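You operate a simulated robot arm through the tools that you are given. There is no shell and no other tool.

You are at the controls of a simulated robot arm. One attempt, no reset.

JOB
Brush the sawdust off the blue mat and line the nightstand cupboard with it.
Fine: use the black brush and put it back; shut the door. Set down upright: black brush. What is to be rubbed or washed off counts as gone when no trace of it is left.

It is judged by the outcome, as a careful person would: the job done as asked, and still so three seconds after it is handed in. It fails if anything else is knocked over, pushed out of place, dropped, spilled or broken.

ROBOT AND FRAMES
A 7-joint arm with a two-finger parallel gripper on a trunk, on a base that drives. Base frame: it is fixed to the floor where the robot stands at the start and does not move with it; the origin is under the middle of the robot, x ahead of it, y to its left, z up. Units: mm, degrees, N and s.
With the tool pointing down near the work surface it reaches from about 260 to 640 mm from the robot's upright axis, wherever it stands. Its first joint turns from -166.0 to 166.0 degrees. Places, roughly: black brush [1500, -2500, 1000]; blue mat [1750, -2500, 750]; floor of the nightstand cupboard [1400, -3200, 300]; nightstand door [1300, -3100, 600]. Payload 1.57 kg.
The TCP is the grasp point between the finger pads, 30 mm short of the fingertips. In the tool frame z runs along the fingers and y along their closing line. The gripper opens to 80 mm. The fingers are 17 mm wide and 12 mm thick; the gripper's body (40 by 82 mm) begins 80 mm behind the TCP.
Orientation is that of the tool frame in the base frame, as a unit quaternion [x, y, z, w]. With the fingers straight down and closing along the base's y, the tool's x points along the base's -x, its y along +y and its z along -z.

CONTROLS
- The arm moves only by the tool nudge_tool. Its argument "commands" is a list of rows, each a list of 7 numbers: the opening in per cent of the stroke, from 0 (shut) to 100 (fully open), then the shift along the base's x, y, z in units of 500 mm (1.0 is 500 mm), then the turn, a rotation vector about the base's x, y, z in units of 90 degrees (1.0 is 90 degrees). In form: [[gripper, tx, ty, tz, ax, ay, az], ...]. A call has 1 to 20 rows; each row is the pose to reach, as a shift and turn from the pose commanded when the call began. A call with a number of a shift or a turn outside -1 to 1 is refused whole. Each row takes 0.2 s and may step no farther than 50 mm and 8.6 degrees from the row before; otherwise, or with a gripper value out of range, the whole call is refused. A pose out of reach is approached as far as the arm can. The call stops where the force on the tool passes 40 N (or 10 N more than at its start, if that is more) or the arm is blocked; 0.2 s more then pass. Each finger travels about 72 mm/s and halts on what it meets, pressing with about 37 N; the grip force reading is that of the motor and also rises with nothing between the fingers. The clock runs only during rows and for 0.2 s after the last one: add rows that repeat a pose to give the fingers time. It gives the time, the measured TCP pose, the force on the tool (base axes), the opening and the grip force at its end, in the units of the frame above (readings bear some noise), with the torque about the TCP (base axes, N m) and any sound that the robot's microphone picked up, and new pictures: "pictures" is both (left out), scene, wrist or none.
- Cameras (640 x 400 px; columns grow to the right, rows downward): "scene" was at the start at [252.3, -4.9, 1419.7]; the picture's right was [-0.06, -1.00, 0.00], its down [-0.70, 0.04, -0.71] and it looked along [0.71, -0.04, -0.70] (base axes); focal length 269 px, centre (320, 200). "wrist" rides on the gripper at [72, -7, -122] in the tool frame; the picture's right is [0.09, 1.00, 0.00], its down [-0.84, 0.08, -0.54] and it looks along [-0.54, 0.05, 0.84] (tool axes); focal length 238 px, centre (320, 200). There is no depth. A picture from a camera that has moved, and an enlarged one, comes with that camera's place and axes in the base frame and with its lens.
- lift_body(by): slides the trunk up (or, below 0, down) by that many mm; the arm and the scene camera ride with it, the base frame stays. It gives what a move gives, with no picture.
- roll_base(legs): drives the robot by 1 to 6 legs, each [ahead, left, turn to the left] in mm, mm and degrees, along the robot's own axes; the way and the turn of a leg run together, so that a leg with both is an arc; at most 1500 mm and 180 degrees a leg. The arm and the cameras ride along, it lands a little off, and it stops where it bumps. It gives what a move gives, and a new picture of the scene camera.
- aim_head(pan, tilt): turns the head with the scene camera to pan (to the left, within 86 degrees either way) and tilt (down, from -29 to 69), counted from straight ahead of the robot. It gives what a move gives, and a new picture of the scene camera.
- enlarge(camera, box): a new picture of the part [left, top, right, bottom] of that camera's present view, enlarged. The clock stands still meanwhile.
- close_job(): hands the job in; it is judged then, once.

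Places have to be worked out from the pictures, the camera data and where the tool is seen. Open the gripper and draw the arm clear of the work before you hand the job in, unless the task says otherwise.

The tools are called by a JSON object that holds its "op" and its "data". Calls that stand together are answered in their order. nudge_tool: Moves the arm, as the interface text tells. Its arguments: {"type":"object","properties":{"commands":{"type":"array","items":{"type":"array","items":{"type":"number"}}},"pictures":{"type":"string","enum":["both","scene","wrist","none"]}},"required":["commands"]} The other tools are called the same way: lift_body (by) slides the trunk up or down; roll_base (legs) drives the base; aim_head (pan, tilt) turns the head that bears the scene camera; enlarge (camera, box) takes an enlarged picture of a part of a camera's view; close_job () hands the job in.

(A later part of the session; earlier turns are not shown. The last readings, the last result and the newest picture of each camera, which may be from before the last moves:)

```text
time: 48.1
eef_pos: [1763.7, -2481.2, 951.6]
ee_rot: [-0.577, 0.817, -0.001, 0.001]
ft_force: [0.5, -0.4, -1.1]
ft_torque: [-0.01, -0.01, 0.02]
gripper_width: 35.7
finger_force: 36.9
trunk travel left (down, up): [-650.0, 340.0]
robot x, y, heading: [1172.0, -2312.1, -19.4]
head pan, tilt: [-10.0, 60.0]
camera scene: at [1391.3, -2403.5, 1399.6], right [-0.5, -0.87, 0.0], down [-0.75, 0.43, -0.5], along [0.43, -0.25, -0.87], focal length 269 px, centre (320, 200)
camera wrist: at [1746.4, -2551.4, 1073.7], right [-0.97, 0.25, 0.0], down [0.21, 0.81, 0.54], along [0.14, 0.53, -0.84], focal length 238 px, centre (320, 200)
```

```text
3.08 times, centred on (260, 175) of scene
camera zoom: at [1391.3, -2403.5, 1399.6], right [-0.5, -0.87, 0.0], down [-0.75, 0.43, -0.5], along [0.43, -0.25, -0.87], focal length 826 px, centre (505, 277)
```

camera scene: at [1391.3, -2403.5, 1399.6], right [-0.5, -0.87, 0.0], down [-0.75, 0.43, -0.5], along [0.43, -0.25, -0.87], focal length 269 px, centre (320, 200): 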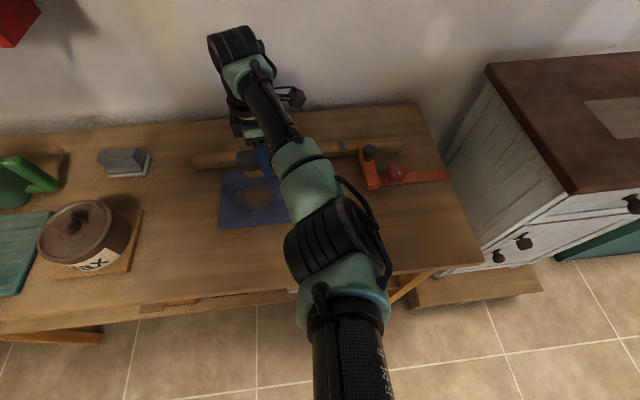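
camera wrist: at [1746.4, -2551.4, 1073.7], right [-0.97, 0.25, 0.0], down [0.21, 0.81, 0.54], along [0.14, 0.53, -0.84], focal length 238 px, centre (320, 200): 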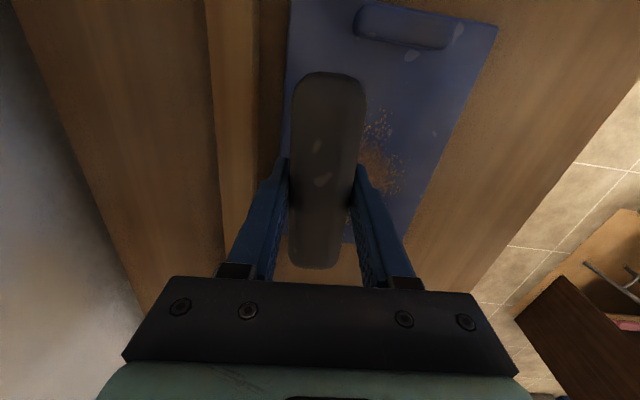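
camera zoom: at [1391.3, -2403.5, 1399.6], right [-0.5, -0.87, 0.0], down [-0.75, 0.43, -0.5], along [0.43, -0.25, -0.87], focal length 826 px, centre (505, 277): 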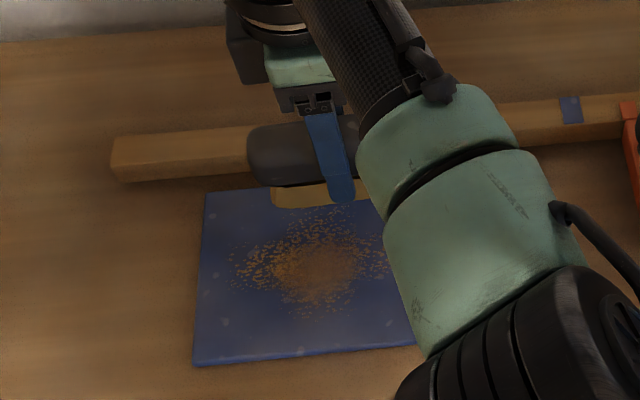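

The dust fades with each pass and the mat has not shifted. I brush the right lane again, to and fro in contact.

{"op": "nudge_tool", "data": {"commands": [[0, 0.011, -0.0048, -0.05, 0, 0, 0], [0, 0.011, -0.0048, -0.0782, 0, 0, 0], [0, -0.0165, 0.0072, -0.0782, 0, 0, 0], [0, -0.044, 0.0192, -0.0782, 0, 0, 0], [0, -0.0715, 0.0312, -0.0782, 0, 0, 0], [0, -0.099, 0.0432, -0.0782, 0, 0, 0], [0, -0.1265, 0.0552, -0.0782, 0, 0, 0], [0, -0.154, 0.0672, -0.0782, 0, 0, 0], [0, -0.1815, 0.0792, -0.0782, 0, 0, 0], [0, -0.154, 0.0672, -0.0782, 0, 0, 0], [0, -0.1265, 0.0552, -0.0782, 0, 0, 0], [0, -0.099, 0.0432, -0.0782, 0, 0, 0], [0, -0.0715, 0.0312, -0.0782, 0, 0, 0], [0, -0.044, 0.0192, -0.0782, 0, 0, 0], [0, -0.0165, 0.0072, -0.0782, 0, 0, 0], [0, 0.011, -0.0048, -0.0782, 0, 0, 0], [0, 0.011, -0.0048, -0.05, 0, 0, 0], [0, 0.011, -0.0048, 0, 0, 0, 0]]}}

{"op": "enlarge", "data": {"camera": "scene", "box": [180, 110, 340, 240]}}

```text
time: 51.9
eef_pos: [1772.3, -2485.8, 951.0]
ee_rot: [-0.576, 0.818, -0.001, -0.002]
ft_force: [0.3, -0.1, -1.3]
ft_torque: [-0.02, 0.0, -0.01]
gripper_width: 35.5
finger_force: 37.2
trunk travel left (down, up): [-650.0, 340.0]
robot x, y, heading: [1173.1, -2315.0, -19.8]
head pan, tilt: [-10.0, 60.0]
camera scene: at [1391.8, -2403.4, 1399.4], right [-0.5, -0.87, 0.0], down [-0.75, 0.43, -0.5], along [0.43, -0.25, -0.87], focal length 269 px, centre (320, 200)
camera wrist: at [1754.5, -2555.6, 1072.1], right [-0.97, 0.25, 0.0], down [0.21, 0.81, 0.54], along [0.14, 0.52, -0.84], focal length 238 px, centre (320, 200)
```

scene: 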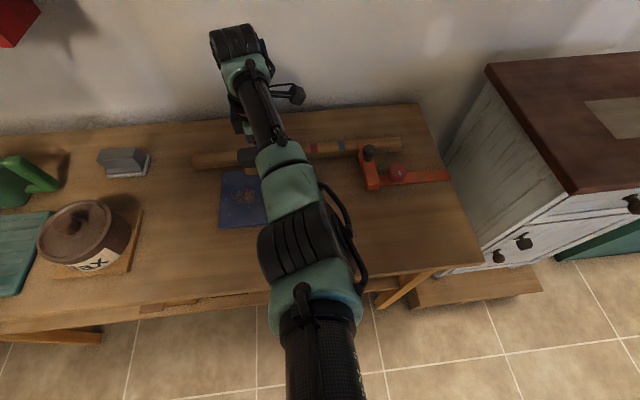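
wrist: 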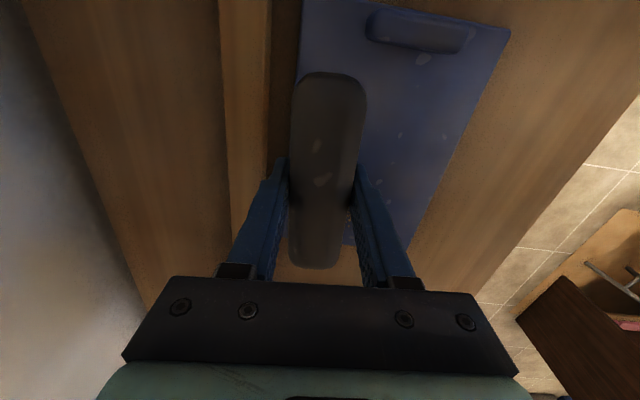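

```text
3.08 times, centred on (260, 175) of scene
camera zoom: at [1391.8, -2403.4, 1399.4], right [-0.5, -0.87, 0.0], down [-0.75, 0.43, -0.5], along [0.43, -0.25, -0.87], focal length 826 px, centre (505, 277)
```

zoom: 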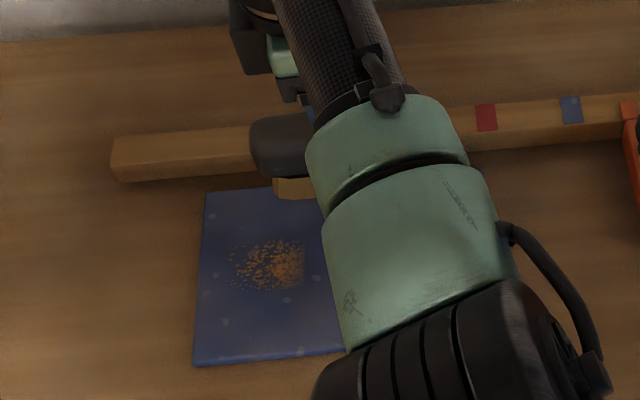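

The right part of the patch is clean; dust remains to the left. I brush the left lane the same way.

{"op": "nudge_tool", "data": {"commands": [[0, 0.018, 0.055, 0, 0, 0, 0], [0, 0.0352, 0.1106, 0, 0, 0, 0], [0, 0.0352, 0.1106, -0.05, 0, 0, 0], [0, 0.0352, 0.1106, -0.0772, 0, 0, 0], [0, 0.0077, 0.1226, -0.0772, 0, 0, 0], [0, -0.0198, 0.1346, -0.0772, 0, 0, 0], [0, -0.0473, 0.1466, -0.0772, 0, 0, 0], [0, -0.0748, 0.1586, -0.0772, 0, 0, 0], [0, -0.1023, 0.1706, -0.0772, 0, 0, 0], [0, -0.1298, 0.1826, -0.0772, 0, 0, 0], [0, -0.1573, 0.1946, -0.0772, 0, 0, 0], [0, -0.1298, 0.1826, -0.0772, 0, 0, 0], [0, -0.1023, 0.1706, -0.0772, 0, 0, 0], [0, -0.0748, 0.1586, -0.0772, 0, 0, 0], [0, -0.0473, 0.1466, -0.0772, 0, 0, 0], [0, -0.0198, 0.1346, -0.0772, 0, 0, 0], [0, 0.0077, 0.1226, -0.0772, 0, 0, 0], [0, 0.0352, 0.1106, -0.0772, 0, 0, 0], [0, 0.0352, 0.1106, -0.05, 0, 0, 0], [0, 0.0352, 0.1106, 0, 0, 0, 0]]}}

{"op": "enlarge", "data": {"camera": "scene", "box": [180, 110, 340, 240]}}

```text
time: 56.1
eef_pos: [1789.6, -2429.9, 951.4]
ee_rot: [-0.575, 0.818, 0.0, 0.0]
ft_force: [-0.1, 0.1, -2.0]
ft_torque: [-0.03, -0.01, -0.05]
gripper_width: 35.3
finger_force: 36.8
trunk travel left (down, up): [-650.0, 340.0]
robot x, y, heading: [1173.8, -2314.4, -19.9]
head pan, tilt: [-10.0, 60.0]
camera scene: at [1391.8, -2403.4, 1399.5], right [-0.5, -0.87, 0.0], down [-0.75, 0.43, -0.5], along [0.43, -0.25, -0.87], focal length 269 px, centre (320, 200)
camera wrist: at [1771.0, -2499.9, 1071.7], right [-0.97, 0.25, 0.0], down [0.21, 0.81, 0.54], along [0.14, 0.52, -0.84], focal length 238 px, centre (320, 200)
```

scene: 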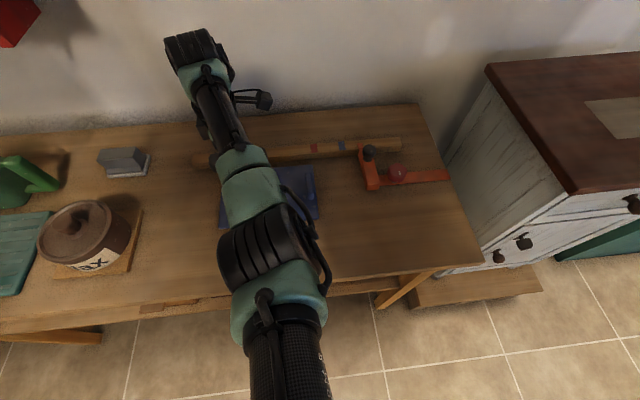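
wrist: 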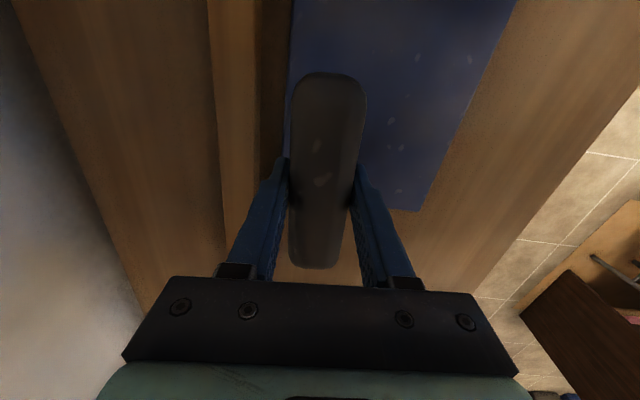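

```text
3.08 times, centred on (260, 175) of scene
camera zoom: at [1391.8, -2403.4, 1399.5], right [-0.5, -0.87, 0.0], down [-0.75, 0.43, -0.5], along [0.43, -0.25, -0.87], focal length 826 px, centre (505, 277)
```

zoom: 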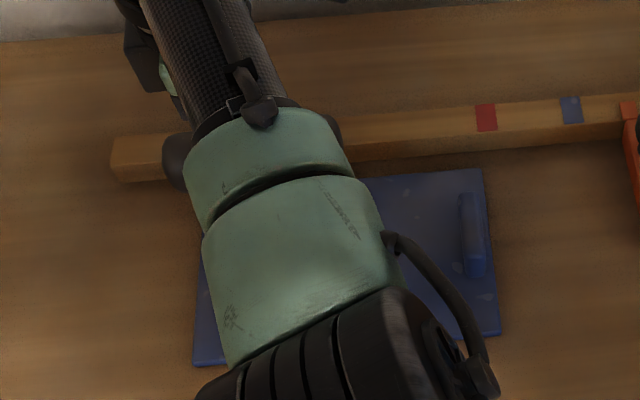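

The left lane is brushed. I lift and carry the brush back over its home spot to see the mat without the arm in the way.

{"op": "nudge_tool", "data": {"commands": [[0, 0, 0, 0.068, 0, 0, 0], [0, -0.07, -0.043, 0.068, 0, 0, 0], [0, -0.14, -0.0855, 0.068, 0, 0, 0], [0, -0.21, -0.128, 0.068, 0, 0, 0], [0, -0.28, -0.171, 0.068, 0, 0, 0], [0, -0.35, -0.214, 0.068, 0, 0, 0], [0, -0.42, -0.2565, 0.068, 0, 0, 0], [0, -0.49, -0.299, 0.068, 0, 0, 0], [0, -0.56, -0.342, 0.068, 0, 0, 0], [0, -0.56, -0.342, 0.068, 0, 0, 0]]}}

{"op": "enlarge", "data": {"camera": "scene", "box": [200, 150, 330, 240]}}

```text
time: 58.3
eef_pos: [1509.7, -2602.0, 987.5]
ee_rot: [-0.576, 0.817, 0.0, -0.001]
ft_force: [0.0, -0.2, -2.2]
ft_torque: [0.0, -0.01, -0.01]
gripper_width: 35.5
finger_force: 37.1
trunk travel left (down, up): [-650.0, 340.0]
robot x, y, heading: [1170.5, -2314.8, -19.7]
head pan, tilt: [-10.0, 60.0]
camera scene: at [1392.2, -2403.3, 1399.4], right [-0.5, -0.87, 0.0], down [-0.75, 0.43, -0.5], along [0.43, -0.25, -0.87], focal length 269 px, centre (320, 200)
camera wrist: at [1492.0, -2671.8, 1106.9], right [-0.97, 0.25, 0.0], down [0.21, 0.81, 0.54], along [0.13, 0.53, -0.84], focal length 238 px, centre (320, 200)
```

scene: 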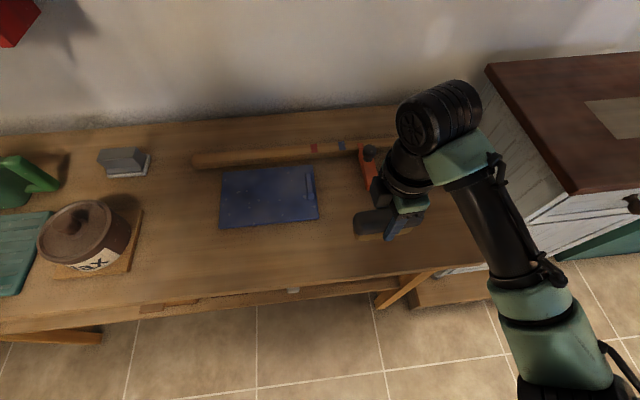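
wrist: 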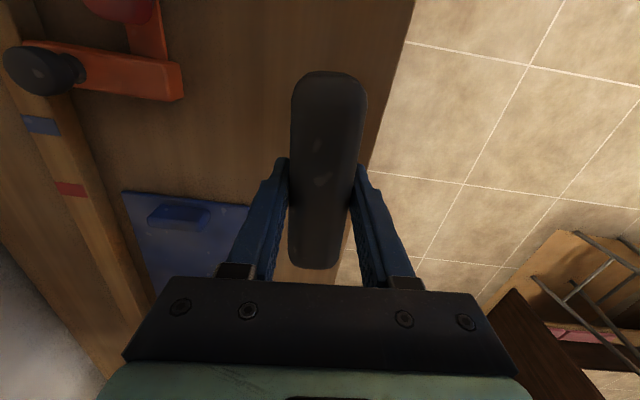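

```text
4.44 times, centred on (265, 195) of scene
camera zoom: at [1392.2, -2403.3, 1399.4], right [-0.5, -0.87, 0.0], down [-0.75, 0.43, -0.5], along [0.43, -0.25, -0.87], focal length 1194 px, centre (564, 222)
```

zoom: 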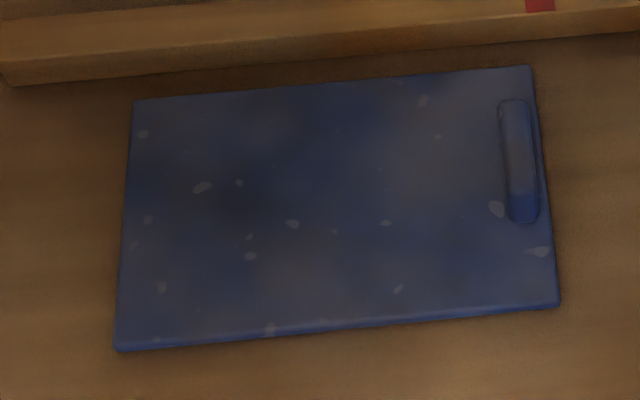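

The mat looks clean, but the left lane got fewer passes, so for certainty I give it another round. I carry the brush back over the mat.

{"op": "nudge_tool", "data": {"commands": [[0, 0.069, 0.0406, 0, 0, 0, 0], [0, 0.138, 0.0811, 0, 0, 0, 0], [0, 0.207, 0.1217, 0, 0, 0, 0], [0, 0.276, 0.1623, 0, 0, 0, 0], [0, 0.345, 0.2029, 0, 0, 0, 0], [0, 0.414, 0.2434, 0, 0, 0, 0], [0, 0.483, 0.284, 0, 0, 0, 0], [0, 0.5524, 0.3246, 0, 0, 0, 0], [0, 0.5524, 0.3246, -0.07, 0, 0, 0], [0, 0.5524, 0.3246, -0.073, 0, 0, 0]], "pictures": "wrist"}}

```text
time: 60.5
eef_pos: [1783.2, -2440.1, 947.1]
ee_rot: [-0.575, 0.818, 0.0, 0.0]
ft_force: [-0.4, -0.4, -1.2]
ft_torque: [0.02, 0.01, -0.02]
gripper_width: 35.5
finger_force: 37.2
trunk travel left (down, up): [-650.0, 340.0]
robot x, y, heading: [1172.1, -2315.3, -19.6]
head pan, tilt: [-10.0, 60.0]
camera wrist: at [1766.0, -2508.9, 1068.0], right [-0.97, 0.25, 0.0], down [0.21, 0.81, 0.54], along [0.13, 0.52, -0.84], focal length 238 px, centre (320, 200)
```

wrist: 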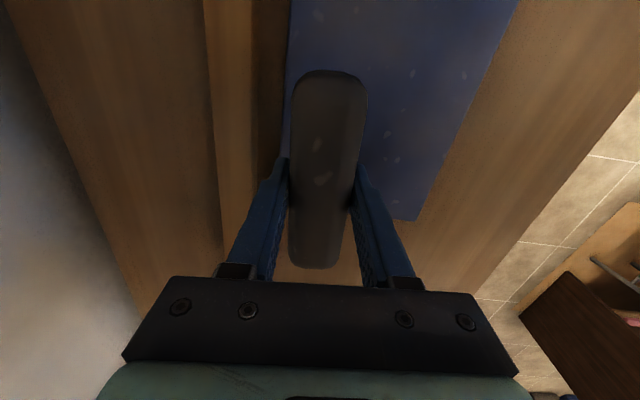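

The brush hangs over the left-middle lane. I brush to and fro once more at the same light press.

{"op": "nudge_tool", "data": {"commands": [[0, 0, 0, -0.05, 0, 0, 0], [0, 0, 0, -0.0776, 0, 0, 0], [0, -0.0275, 0.012, -0.0776, 0, 0, 0], [0, -0.055, 0.024, -0.0776, 0, 0, 0], [0, -0.0825, 0.036, -0.0776, 0, 0, 0], [0, -0.11, 0.048, -0.0776, 0, 0, 0], [0, -0.1375, 0.06, -0.0776, 0, 0, 0], [0, -0.165, 0.072, -0.0776, 0, 0, 0], [0, -0.1925, 0.084, -0.0776, 0, 0, 0], [0, -0.165, 0.072, -0.0776, 0, 0, 0], [0, -0.1375, 0.06, -0.0776, 0, 0, 0], [0, -0.11, 0.048, -0.0776, 0, 0, 0], [0, -0.0825, 0.036, -0.0776, 0, 0, 0], [0, -0.055, 0.024, -0.0776, 0, 0, 0], [0, -0.0275, 0.012, -0.0776, 0, 0, 0], [0, 0, 0, -0.0776, 0, 0, 0], [0, 0, 0, -0.05, 0, 0, 0], [0, 0, 0, 0.02, 0, 0, 0], [0, 0, 0, 0.073, 0, 0, 0]], "pictures": "wrist"}}

```text
time: 64.5
eef_pos: [1784.9, -2439.4, 987.8]
ee_rot: [-0.576, 0.818, 0.0, 0.0]
ft_force: [0.7, 0.5, -0.8]
ft_torque: [-0.03, 0.01, -0.01]
gripper_width: 35.8
finger_force: 36.8
trunk travel left (down, up): [-650.0, 340.0]
robot x, y, heading: [1172.5, -2314.6, -19.5]
head pan, tilt: [-10.0, 60.0]
camera wrist: at [1767.0, -2509.7, 1107.9], right [-0.97, 0.25, 0.0], down [0.21, 0.81, 0.54], along [0.13, 0.52, -0.84], focal length 238 px, centre (320, 200)
```

wrist: 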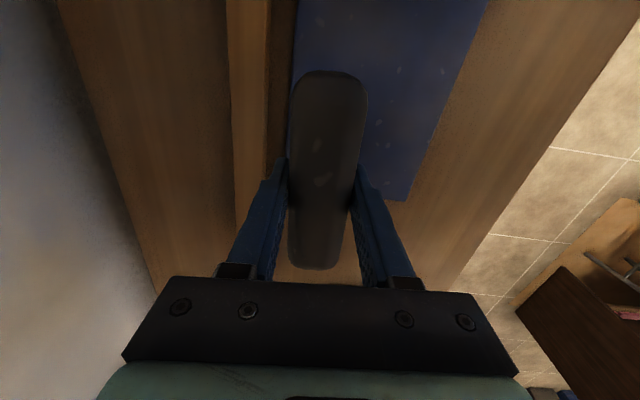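

The brushing is done. I carry the brush back over its home spot and lower it to just above the bench.

{"op": "nudge_tool", "data": {"commands": [[0, -0.069, -0.0406, 0, 0, 0, 0], [0, -0.138, -0.0811, 0, 0, 0, 0], [0, -0.207, -0.1217, 0, 0, 0, 0], [0, -0.276, -0.1623, 0, 0, 0, 0], [0, -0.345, -0.2029, 0, 0, 0, 0], [0, -0.414, -0.2434, 0, 0, 0, 0], [0, -0.483, -0.284, 0, 0, 0, 0], [0, -0.552, -0.3236, 0, 0, 0, 0], [0, -0.552, -0.3236, -0.05, 0, 0, 0], [0, -0.552, -0.3236, -0.1, 0, 0, 0], [0, -0.552, -0.3236, -0.14, 0, 0, 0], [0, -0.552, -0.3236, -0.157, 0, 0, 0], [0, -0.552, -0.3236, -0.157, 0, 0, 0]]}}

{"op": "enlarge", "data": {"camera": "scene", "box": [200, 150, 330, 240]}}

```text
time: 67.3
eef_pos: [1509.8, -2601.8, 906.4]
ee_rot: [-0.576, 0.818, 0.0, 0.0]
ft_force: [0.1, -0.1, -1.5]
ft_torque: [-0.02, 0.0, -0.03]
gripper_width: 35.6
finger_force: 36.7
trunk travel left (down, up): [-650.0, 340.0]
robot x, y, heading: [1172.5, -2314.9, -19.7]
head pan, tilt: [-10.0, 60.0]
camera scene: at [1391.7, -2403.4, 1399.5], right [-0.5, -0.87, 0.0], down [-0.75, 0.43, -0.5], along [0.43, -0.25, -0.87], focal length 269 px, centre (320, 200)
camera wrist: at [1491.7, -2670.9, 1027.4], right [-0.97, 0.25, 0.0], down [0.21, 0.81, 0.54], along [0.14, 0.52, -0.84], focal length 238 px, centre (320, 200)
```

scene: 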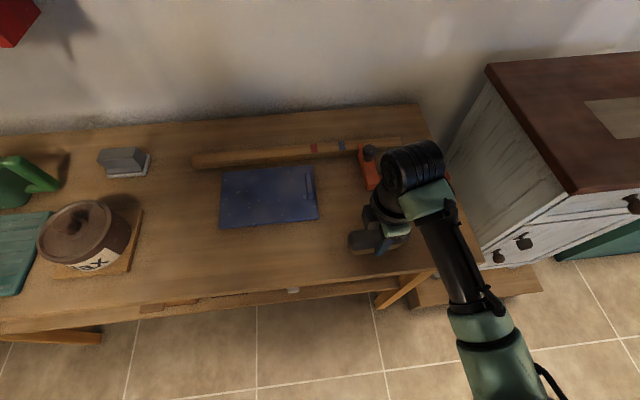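
wrist: 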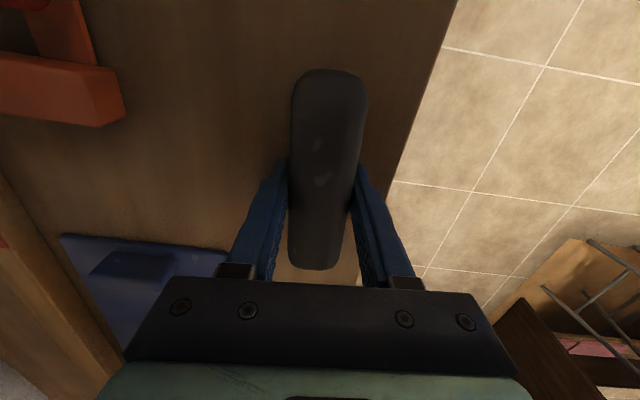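

```text
4.44 times, centred on (265, 195) of scene
camera zoom: at [1391.7, -2403.4, 1399.5], right [-0.5, -0.87, 0.0], down [-0.75, 0.43, -0.5], along [0.43, -0.25, -0.87], focal length 1194 px, centre (564, 222)
```

zoom: 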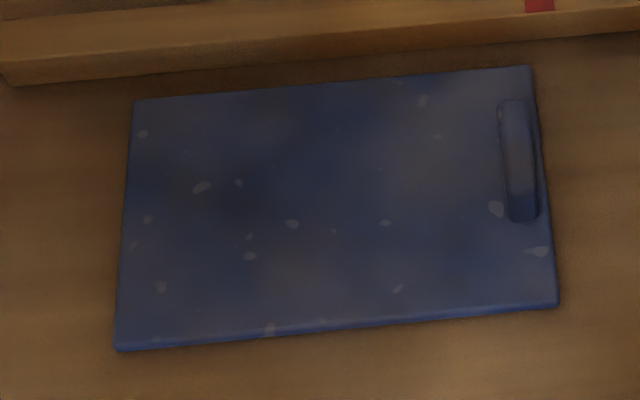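

The mat is clean and unmoved. The brush is not yet bearing on the bench (force still its own weight), so I lower it millimetre by millimetre.

{"op": "nudge_tool", "data": {"commands": [[0, 0, 0, -0.002, 0, 0, 0], [0, 0, 0, -0.002, 0, 0, 0]], "pictures": "none"}}

{"op": "nudge_tool", "data": {"commands": [[0, 0, 0, -0.001, 0, 0, 0], [0, 0, 0, -0.001, 0, 0, 0]], "pictures": "none"}}

```text
time: 67.9
eef_pos: [1509.2, -2602.6, 905.9]
ee_rot: [-0.576, 0.818, 0.0, 0.0]
ft_force: [-1.1, 0.1, -1.1]
ft_torque: [0.01, -0.04, 0.02]
gripper_width: 35.8
finger_force: 36.6
trunk travel left (down, up): [-650.0, 340.0]
robot x, y, heading: [1170.7, -2314.5, -19.6]
head pan, tilt: [-10.0, 60.0]
```

```text
time: 68.5
eef_pos: [1508.9, -2601.4, 905.5]
ee_rot: [-0.575, 0.818, 0.0, 0.0]
ft_force: [0.0, -0.5, -1.5]
ft_torque: [0.02, 0.04, 0.0]
gripper_width: 35.5
finger_force: 36.9
trunk travel left (down, up): [-650.0, 340.0]
robot x, y, heading: [1170.0, -2312.4, -19.9]
head pan, tilt: [-10.0, 60.0]
```

Still no contact reading, so I keep lowering in 1 mm steps.

{"op": "nudge_tool", "data": {"commands": [[0, 0, 0, -0.002, 0, 0, 0], [0, 0, 0, -0.002, 0, 0, 0]], "pictures": "none"}}

{"op": "nudge_tool", "data": {"commands": [[0, 0, 0, -0.002, 0, 0, 0], [0, 0, 0, -0.002, 0, 0, 0]], "pictures": "none"}}

```text
time: 69.1
eef_pos: [1507.6, -2601.5, 903.3]
ee_rot: [-0.576, 0.818, 0.0, -0.001]
ft_force: [-0.2, -0.3, -0.7]
ft_torque: [0.0, -0.03, 0.0]
gripper_width: 35.4
finger_force: 37.1
trunk travel left (down, up): [-650.0, 340.0]
robot x, y, heading: [1172.6, -2313.0, -19.6]
head pan, tilt: [-10.0, 60.0]
```

```text
time: 69.7
eef_pos: [1508.8, -2601.3, 904.6]
ee_rot: [-0.576, 0.818, -0.001, 0.0]
ft_force: [-0.3, 0.8, 7.9]
ft_torque: [0.3, 0.05, 0.01]
gripper_width: 36.0
finger_force: 37.1
trunk travel left (down, up): [-650.0, 340.0]
robot x, y, heading: [1174.3, -2315.4, -19.8]
head pan, tilt: [-10.0, 60.0]
```

The brush now bears on the bench. I open the fingers evenly and check that it stands.

{"op": "nudge_tool", "data": {"commands": [[50, 0, 0, 0.001, 0, 0, 0], [60, 0, 0, 0.001, 0, 0, 0], [80, 0, 0, 0.001, 0, 0, 0], [100, 0, 0, 0.001, 0, 0, 0], [100, 0, 0, 0.001, 0, 0, 0]]}}

```text
time: 70.9
eef_pos: [1508.7, -2600.3, 903.6]
ee_rot: [-0.576, 0.818, 0.0, 0.0]
ft_force: [-0.6, -0.9, 0.3]
ft_torque: [0.03, 0.0, -0.02]
gripper_width: 80.1
finger_force: 0.2
trunk travel left (down, up): [-650.0, 340.0]
robot x, y, heading: [1174.9, -2312.5, -19.6]
head pan, tilt: [-10.0, 60.0]
camera scene: at [1391.6, -2403.4, 1399.6], right [-0.5, -0.87, 0.0], down [-0.75, 0.43, -0.5], along [0.43, -0.25, -0.87], focal length 269 px, centre (320, 200)
camera wrist: at [1491.2, -2670.7, 1024.7], right [-0.97, 0.25, 0.0], down [0.21, 0.81, 0.54], along [0.14, 0.52, -0.84], focal length 238 px, centre (320, 200)
```

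scene: 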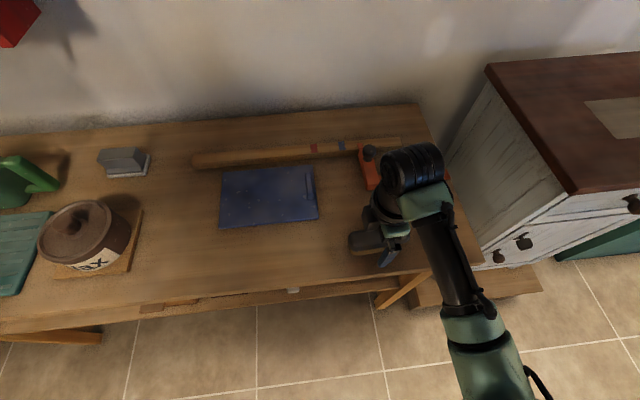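
wrist: 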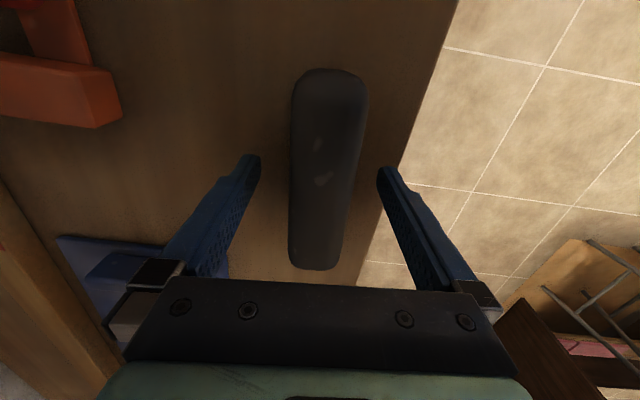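

The brush stands upright at its old place. I raise the tool straight up well clear of it.

{"op": "nudge_tool", "data": {"commands": [[100, 0, 0, 0.04, 0, 0, 0], [100, 0, 0, 0.12, 0, 0, 0], [100, 0, 0, 0.2, 0, 0, 0], [100, 0, 0, 0.28, 0, 0, 0], [100, 0, 0, 0.36, 0, 0, 0], [100, 0, 0, 0.42, 0, 0, 0], [100, 0, 0, 0.42, 0, 0, 0]]}}

{"op": "aim_head", "data": {"pan": -55, "tilt": 45}}

```text
time: 72.5
eef_pos: [1507.6, -2601.4, 1115.9]
ee_rot: [-0.575, 0.818, 0.0, -0.001]
ft_force: [-0.6, -0.2, -0.4]
ft_torque: [0.0, -0.01, 0.03]
gripper_width: 79.7
finger_force: 0.0
trunk travel left (down, up): [-650.0, 340.0]
robot x, y, heading: [1175.3, -2312.3, -19.9]
head pan, tilt: [-10.0, 60.0]
camera scene: at [1391.7, -2403.4, 1399.5], right [-0.5, -0.87, 0.0], down [-0.75, 0.43, -0.5], along [0.43, -0.25, -0.87], focal length 269 px, centre (320, 200)
camera wrist: at [1490.0, -2670.4, 1235.7], right [-0.97, 0.25, 0.0], down [0.21, 0.81, 0.54], along [0.14, 0.53, -0.84], focal length 238 px, centre (320, 200)
```

scene: 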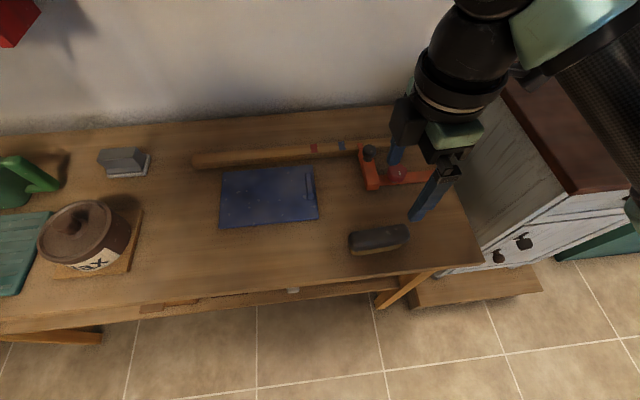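
wrist: 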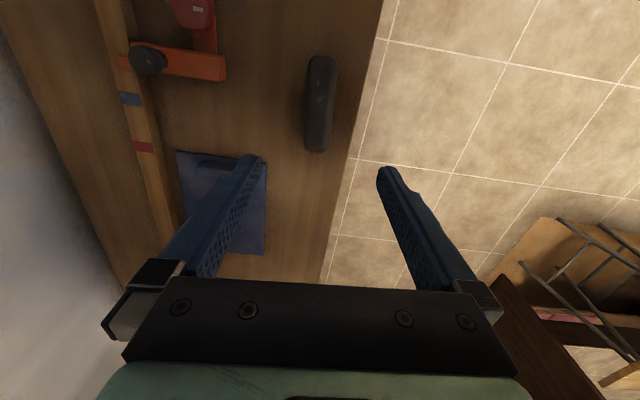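

```text
time: 73.6
eef_pos: [1507.1, -2601.2, 1114.9]
ee_rot: [-0.575, 0.818, 0.0, 0.0]
ft_force: [-0.2, -0.3, 0.6]
ft_torque: [0.01, 0.04, 0.01]
gripper_width: 79.8
finger_force: 0.0
trunk travel left (down, up): [-650.0, 340.0]
robot x, y, heading: [1172.4, -2310.3, -19.6]
head pan, tilt: [-55.0, 45.0]
camera scene: at [1355.2, -2448.7, 1419.0], right [-0.96, -0.26, 0.0], down [-0.19, 0.68, -0.71], along [0.19, -0.68, -0.71], focal length 269 px, centre (320, 200)
```

scene: 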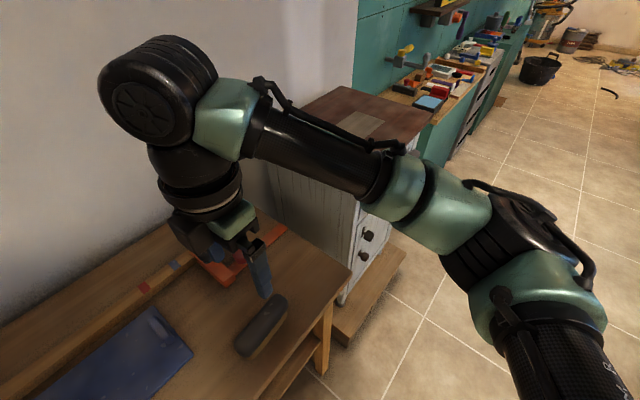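

The brush is unmoved. Next is the cupboard: I back off 300 mm, square up to the room (about -23.5°) and slide right to stand before the nightstand.

{"op": "roll_base", "data": {"legs": [[-300, 0, 0], [0, 0, -3.8], [0, -650, 0]]}}

{"op": "aim_head", "data": {"pan": 0, "tilt": 45}}

```text
time: 79.3
eef_pos: [948.9, -3111.7, 1115.1]
ee_rot: [-0.551, 0.835, 0.001, -0.001]
ft_force: [0.1, -0.2, -0.2]
ft_torque: [-0.03, -0.04, 0.02]
gripper_width: 79.9
finger_force: 0.1
trunk travel left (down, up): [-650.0, 340.0]
robot x, y, heading: [633.3, -2804.1, -23.4]
head pan, tilt: [-55.0, 45.0]
camera scene: at [806.6, -2950.6, 1419.0], right [-0.98, -0.2, 0.0], down [-0.14, 0.69, -0.71], along [0.14, -0.69, -0.71], focal length 269 px, centre (320, 200)
```

scene: 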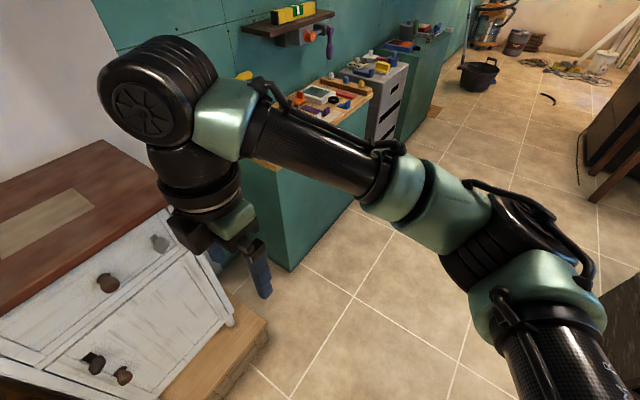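

```text
time: 80.5
eef_pos: [948.3, -3113.2, 1113.9]
ee_rot: [-0.55, 0.835, 0.0, 0.0]
ft_force: [-0.1, 0.5, -0.5]
ft_torque: [-0.02, -0.02, 0.0]
gripper_width: 80.0
finger_force: 0.0
trunk travel left (down, up): [-650.0, 340.0]
robot x, y, heading: [631.1, -2804.5, -23.4]
head pan, tilt: [0.0, 45.0]
camera scene: at [864.9, -2902.9, 1419.0], right [-0.4, -0.92, 0.0], down [-0.65, 0.28, -0.71], along [0.65, -0.28, -0.71], focal length 269 px, centre (320, 200)
```

scene: 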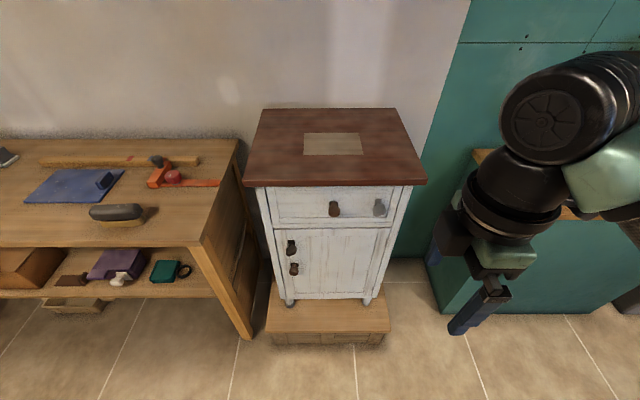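

The nightstand stands straight ahead. I enlarge its front to see the door, latch and knobs.

{"op": "enlarge", "data": {"camera": "scene", "box": [240, 175, 420, 315]}}

{"op": "enlarge", "data": {"camera": "scene", "box": [260, 220, 340, 310]}}

```text
2.86 times, centred on (330, 245) of scene
camera zoom: at [864.9, -2902.9, 1419.0], right [-0.4, -0.92, 0.0], down [-0.65, 0.28, -0.71], along [0.65, -0.28, -0.71], focal length 767 px, centre (291, 71)
```

zoom: 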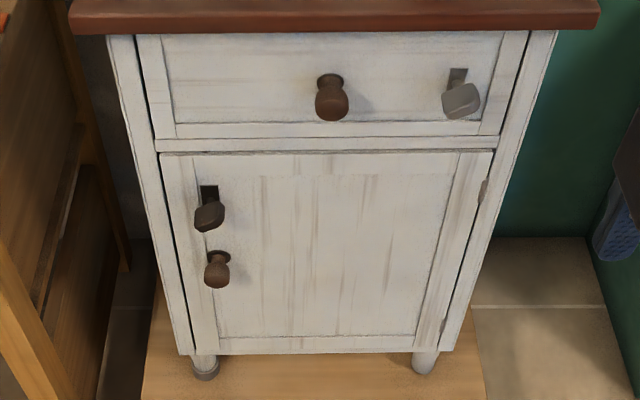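

```text
4.44 times, centred on (300, 265) of scene
camera zoom: at [864.9, -2902.9, 1419.0], right [-0.4, -0.92, 0.0], down [-0.65, 0.28, -0.71], along [0.65, -0.28, -0.71], focal length 1194 px, centre (409, -89)
```

zoom: 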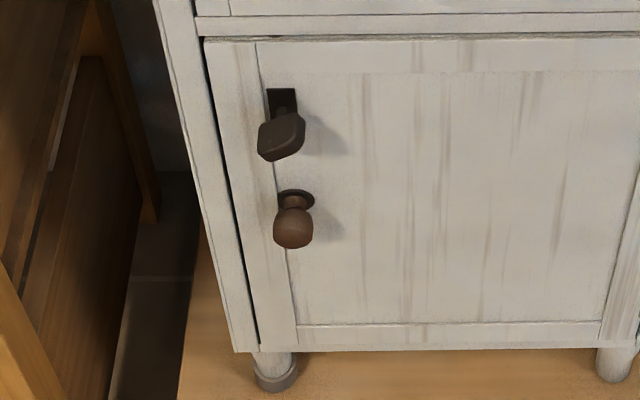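

The door (hinged on its right) has a knob at about z 594 and a latch piece at about z 713 above it. I lower the trunk 450 mm so the arm can work at that height with a level tool.

{"op": "lift_body", "data": {"by": -450}}

```text
refused: -450 is not a number from -400 to 400
```

The trunk takes at most 400 mm at once, so I lower it by 400.

{"op": "lift_body", "data": {"by": -400}}

```text
time: 84.4
eef_pos: [949.4, -3110.0, 715.6]
ee_rot: [-0.55, 0.835, 0.001, 0.0]
ft_force: [0.8, 0.3, -0.6]
ft_torque: [0.02, 0.04, 0.0]
gripper_width: 79.9
finger_force: 0.1
trunk travel left (down, up): [-250.0, 740.0]
robot x, y, heading: [633.3, -2806.4, -23.7]
head pan, tilt: [0.0, 45.0]
```

The TCP is now at z 716. I swing the tool to point level at the door while moving to about 560 mm ahead of the axis.

{"op": "nudge_tool", "data": {"commands": [[100, 0.041, 0.0259, 0, -0.0361, -0.0834, 0], [100, 0.082, 0.0517, 0, -0.0722, -0.1669, 0], [100, 0.123, 0.0776, 0, -0.1083, -0.2503, 0], [100, 0.164, 0.1035, 0, -0.1444, -0.3337, 0], [100, 0.205, 0.1294, 0, -0.1805, -0.4172, 0], [100, 0.245, 0.1552, -0.01, -0.2166, -0.5006, 0], [100, 0.286, 0.1811, -0.02, -0.2527, -0.584, 0], [100, 0.327, 0.207, -0.03, -0.2888, -0.6675, 0], [100, 0.368, 0.2328, -0.04, -0.3249, -0.7509, 0], [100, 0.409, 0.2587, -0.05, -0.361, -0.8344, 0], [100, 0.45, 0.2846, -0.05, -0.3971, -0.9178, 0], [100, 0.45, 0.2846, -0.05, -0.3971, -0.9178, 0]]}}

```text
time: 87.0
eef_pos: [1175.2, -2967.6, 691.3]
ee_rot: [0.389, -0.59, 0.592, -0.388]
ft_force: [-0.5, 0.1, -0.1]
ft_torque: [0.0, 0.03, 0.03]
gripper_width: 80.1
finger_force: 0.1
trunk travel left (down, up): [-250.0, 740.0]
robot x, y, heading: [632.0, -2805.9, -23.3]
head pan, tilt: [0.0, 45.0]
camera scene: at [864.9, -2902.8, 1019.0], right [-0.4, -0.92, 0.0], down [-0.65, 0.28, -0.71], along [0.65, -0.28, -0.71], focal length 269 px, centre (320, 200)
camera wrist: at [1034.4, -2985.8, 696.0], right [-0.04, -0.09, -1.0], down [-0.17, 0.98, -0.08], along [0.99, 0.16, -0.05], focal length 238 px, centre (320, 200)
```

scene: 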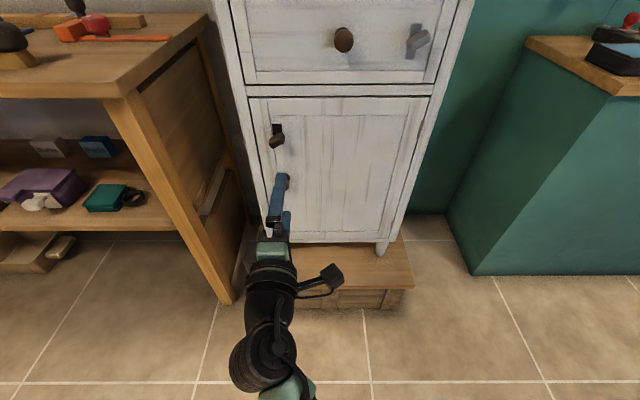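
wrist: 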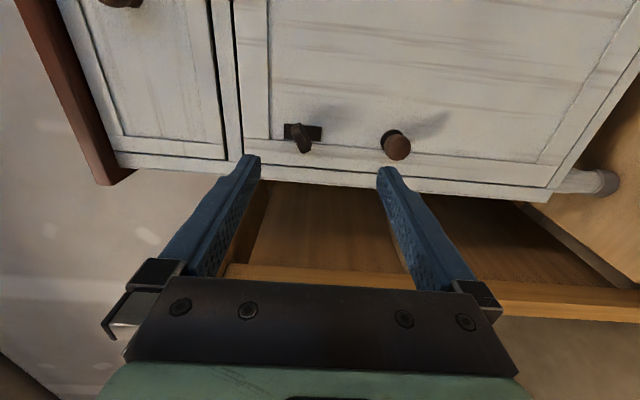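

The wrist camera now looks at the latch and knob from close up (picture right is world down). I enlarge both views.

{"op": "enlarge", "data": {"camera": "wrist", "box": [240, 90, 460, 200]}}

{"op": "enlarge", "data": {"camera": "scene", "box": [230, 90, 350, 210]}}

```text
2.91 times, centred on (350, 145) of wrist
camera zoom: at [1034.4, -2985.8, 696.0], right [-0.04, -0.09, -1.0], down [-0.17, 0.98, -0.08], along [0.99, 0.16, -0.05], focal length 693 px, centre (233, 360)
```

zoom: 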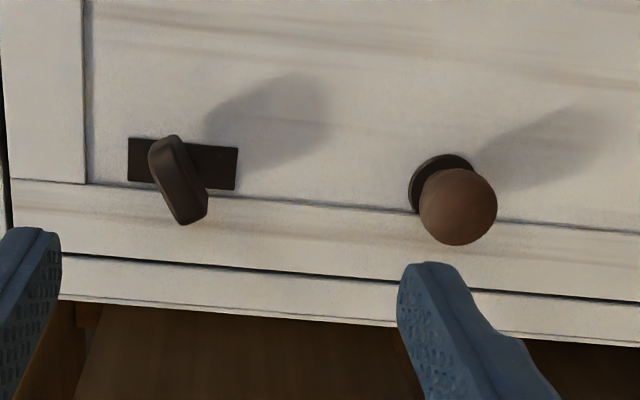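

```text
3.33 times, centred on (290, 150) of scene
camera zoom: at [864.9, -2902.8, 1019.0], right [-0.4, -0.92, 0.0], down [-0.65, 0.28, -0.71], along [0.65, -0.28, -0.71], focal length 895 px, centre (420, 367)
```

zoom: 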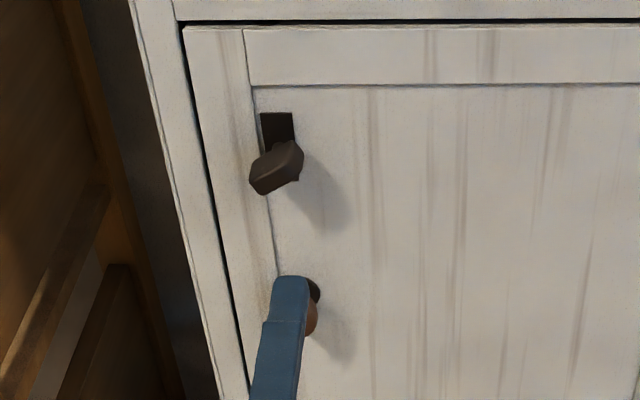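

The latch is a thumb-turn: a bar of about 39 mm, tilted 21° (right end up), at roughly z 710; the knob's head is near z 590. I line the open fingers up with the knob first, to feel with a gentle pull whether the door is held.

{"op": "nudge_tool", "data": {"commands": [[100, 0.03, -0.006, -0.07, 0, 0, 0], [100, 0.08, -0.012, -0.14, 0, 0, 0], [100, 0.14, -0.02, -0.202, 0, 0, 0], [100, 0.199, -0.0284, -0.202, 0, 0, 0], [100, 0.199, -0.0284, -0.202, 0, 0, 0]]}}

{"op": "enlarge", "data": {"camera": "scene", "box": [230, 90, 350, 210]}}

```text
time: 88.2
eef_pos: [1274.7, -2985.7, 590.0]
ee_rot: [0.388, -0.591, 0.592, -0.387]
ft_force: [0.3, -0.4, -0.2]
ft_torque: [-0.02, -0.02, -0.03]
gripper_width: 80.1
finger_force: 0.1
trunk travel left (down, up): [-250.0, 740.0]
robot x, y, heading: [630.7, -2802.7, -23.3]
head pan, tilt: [0.0, 45.0]
camera scene: at [864.9, -2902.9, 1019.0], right [-0.4, -0.92, 0.0], down [-0.65, 0.28, -0.71], along [0.65, -0.28, -0.71], focal length 269 px, centre (320, 200)
camera wrist: at [1134.0, -3001.8, 595.6], right [-0.04, -0.09, -1.0], down [-0.16, 0.98, -0.08], along [0.99, 0.16, -0.05], focal length 238 px, centre (320, 200)
```

scene: 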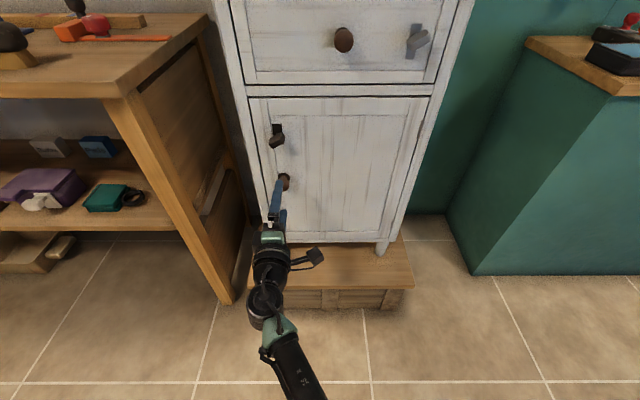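
wrist: 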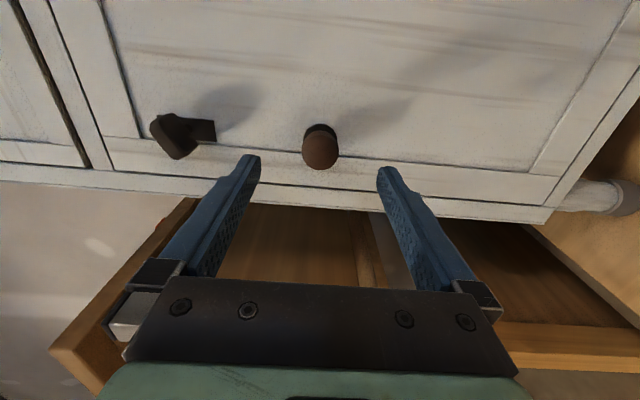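

```text
3.33 times, centred on (290, 150) of scene
camera zoom: at [864.9, -2902.9, 1019.0], right [-0.4, -0.92, 0.0], down [-0.65, 0.28, -0.71], along [0.65, -0.28, -0.71], focal length 895 px, centre (420, 367)
```

zoom: 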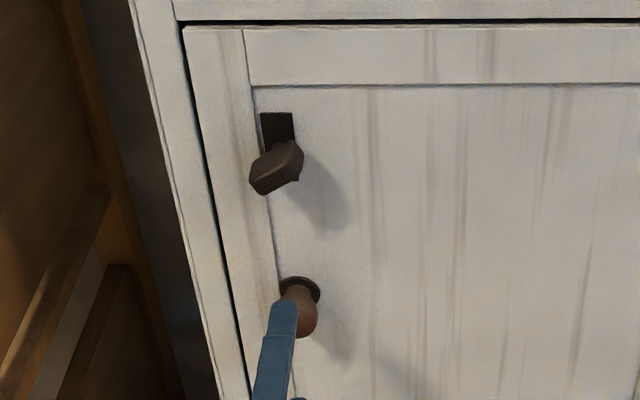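

The knob sits right on the tool's axis. I advance until the fingers flank it, the tips staying just short of the door.

{"op": "nudge_tool", "data": {"commands": [[100, 0.037, -0.016, 0, 0, 0, 0], [100, 0.073, -0.0316, 0, 0, 0, 0], [100, 0.095, -0.041, 0, 0, 0, 0], [100, 0.106, -0.0459, 0, 0, 0, 0], [100, 0.106, -0.0459, 0, 0, 0, 0]]}}

{"op": "enlarge", "data": {"camera": "scene", "box": [240, 140, 330, 230]}}

```text
time: 89.4
eef_pos: [1326.2, -3006.6, 588.4]
ee_rot: [0.389, -0.59, 0.591, -0.388]
ft_force: [-0.4, 0.6, 0.3]
ft_torque: [0.01, 0.04, 0.0]
gripper_width: 79.9
finger_force: 0.1
trunk travel left (down, up): [-250.0, 740.0]
robot x, y, heading: [630.6, -2802.4, -23.1]
head pan, tilt: [0.0, 45.0]
camera scene: at [864.9, -2902.9, 1019.0], right [-0.4, -0.92, 0.0], down [-0.65, 0.28, -0.71], along [0.65, -0.28, -0.71], focal length 269 px, centre (320, 200)
camera wrist: at [1186.6, -3024.7, 594.0], right [-0.04, -0.09, -1.0], down [-0.17, 0.98, -0.08], along [0.99, 0.16, -0.05], focal length 238 px, centre (320, 200)
```

scene: 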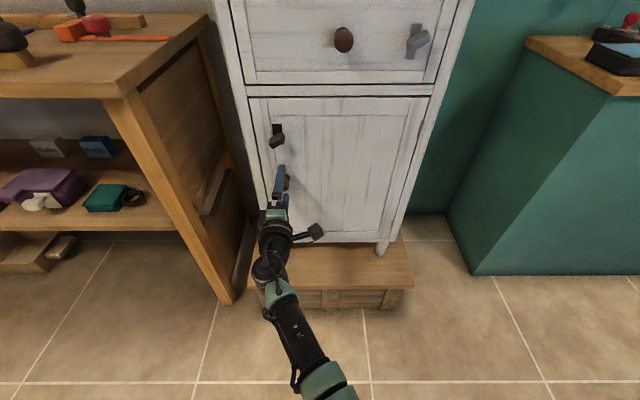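
wrist: 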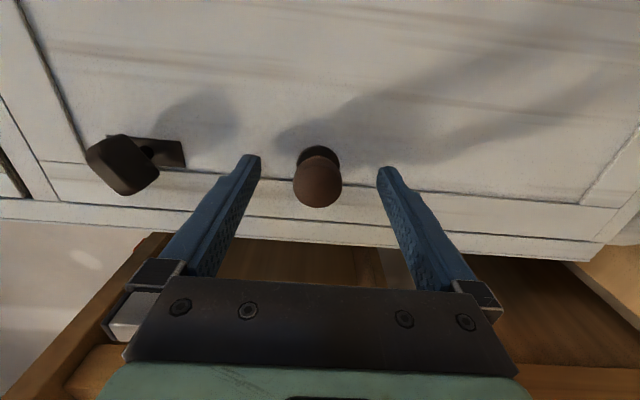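

```text
4.44 times, centred on (285, 185) of scene
camera zoom: at [864.9, -2902.9, 1019.0], right [-0.4, -0.92, 0.0], down [-0.65, 0.28, -0.71], along [0.65, -0.28, -0.71], focal length 1194 px, centre (476, 267)
```

zoom: 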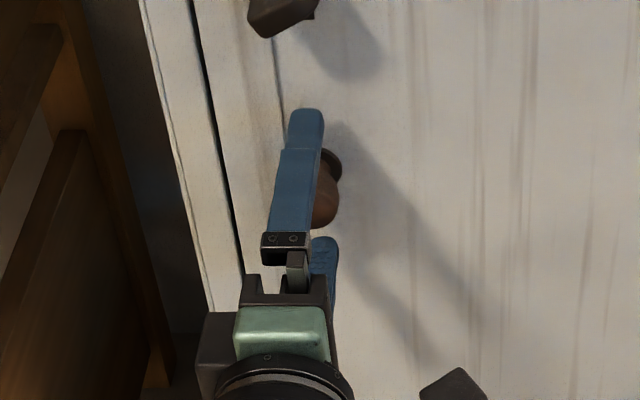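

The knob head is centred between the pads, about 12 mm beyond the TCP. I close the fingers on it.

{"op": "nudge_tool", "data": {"commands": [[70, 0, 0, 0, 0, 0, 0], [50, 0, 0, 0, 0, 0, 0], [30, 0, 0, 0, 0, 0, 0], [10, 0, 0, 0, 0, 0, 0], [0, 0, 0, 0, 0, 0, 0], [0, 0, 0, 0, 0, 0, 0]], "pictures": "wrist"}}

```text
time: 90.8
eef_pos: [1326.6, -3008.0, 591.0]
ee_rot: [0.388, -0.59, 0.592, -0.388]
ft_force: [1.4, -1.1, 5.9]
ft_torque: [0.22, 0.26, 0.3]
gripper_width: 30.3
finger_force: 37.1
trunk travel left (down, up): [-250.0, 740.0]
robot x, y, heading: [636.0, -2803.6, -23.3]
head pan, tilt: [0.0, 45.0]
camera wrist: at [1186.5, -3024.8, 595.0], right [-0.04, -0.09, -1.0], down [-0.17, 0.98, -0.08], along [0.99, 0.16, -0.05], focal length 238 px, centre (320, 200)
```

wrist: 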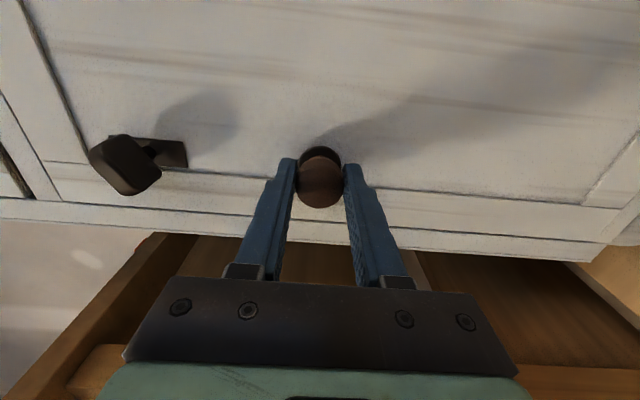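

Knob held (30 mm). I pull back just 3 mm to feel whether the door is latched.

{"op": "nudge_tool", "data": {"commands": [[0, -0.0028, 0.0012, 0.002, 0, 0, 0], [0, -0.0055, 0.0024, 0.002, 0, 0, 0], [0, -0.0055, 0.0024, 0.002, 0, 0, 0]], "pictures": "none"}}

```text
time: 91.6
eef_pos: [1324.1, -3006.9, 590.3]
ee_rot: [0.389, -0.591, 0.591, -0.387]
ft_force: [3.8, -4.9, 1.9]
ft_torque: [0.02, -0.02, 1.14]
gripper_width: 30.4
finger_force: 37.3
trunk travel left (down, up): [-250.0, 740.0]
robot x, y, heading: [633.9, -2801.6, -23.5]
head pan, tilt: [0.0, 45.0]
```

The tool moved back 2.7 mm with only ~5 N, so the door may be giving. I pull a little more and look.

{"op": "nudge_tool", "data": {"commands": [[0, -0.0055, 0.0024, 0, 0, 0, 0], [0, -0.011, 0.0048, 0, 0, 0, 0], [0, -0.011, 0.0048, 0, 0, 0, 0]]}}

```text
time: 92.4
eef_pos: [1317.6, -3005.7, 589.4]
ee_rot: [0.387, -0.592, 0.592, -0.386]
ft_force: [1.9, -9.1, 1.7]
ft_torque: [0.25, -0.08, 0.66]
gripper_width: 30.0
finger_force: 37.0
trunk travel left (down, up): [-250.0, 740.0]
robot x, y, heading: [635.4, -2803.8, -23.4]
head pan, tilt: [0.0, 45.0]
camera scene: at [864.7, -2903.3, 1019.0], right [-0.4, -0.92, 0.0], down [-0.65, 0.28, -0.71], along [0.65, -0.28, -0.71], focal length 269 px, centre (320, 200)
camera wrist: at [1177.8, -3021.8, 595.3], right [-0.04, -0.09, -1.0], down [-0.16, 0.98, -0.08], along [0.99, 0.16, -0.05], focal length 238 px, centre (320, 200)
```

scene: 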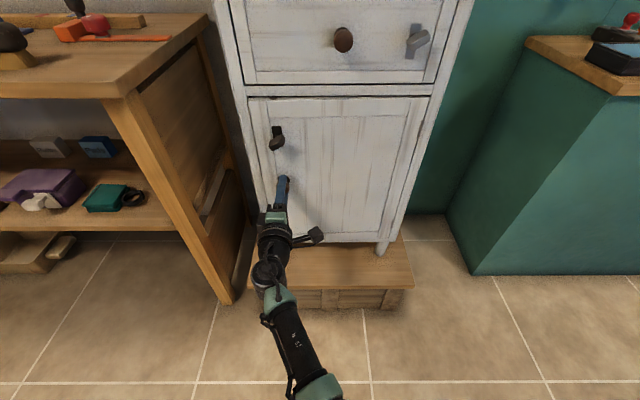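
wrist: 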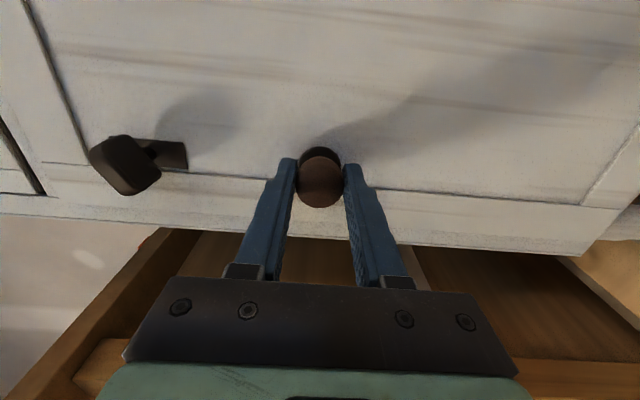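

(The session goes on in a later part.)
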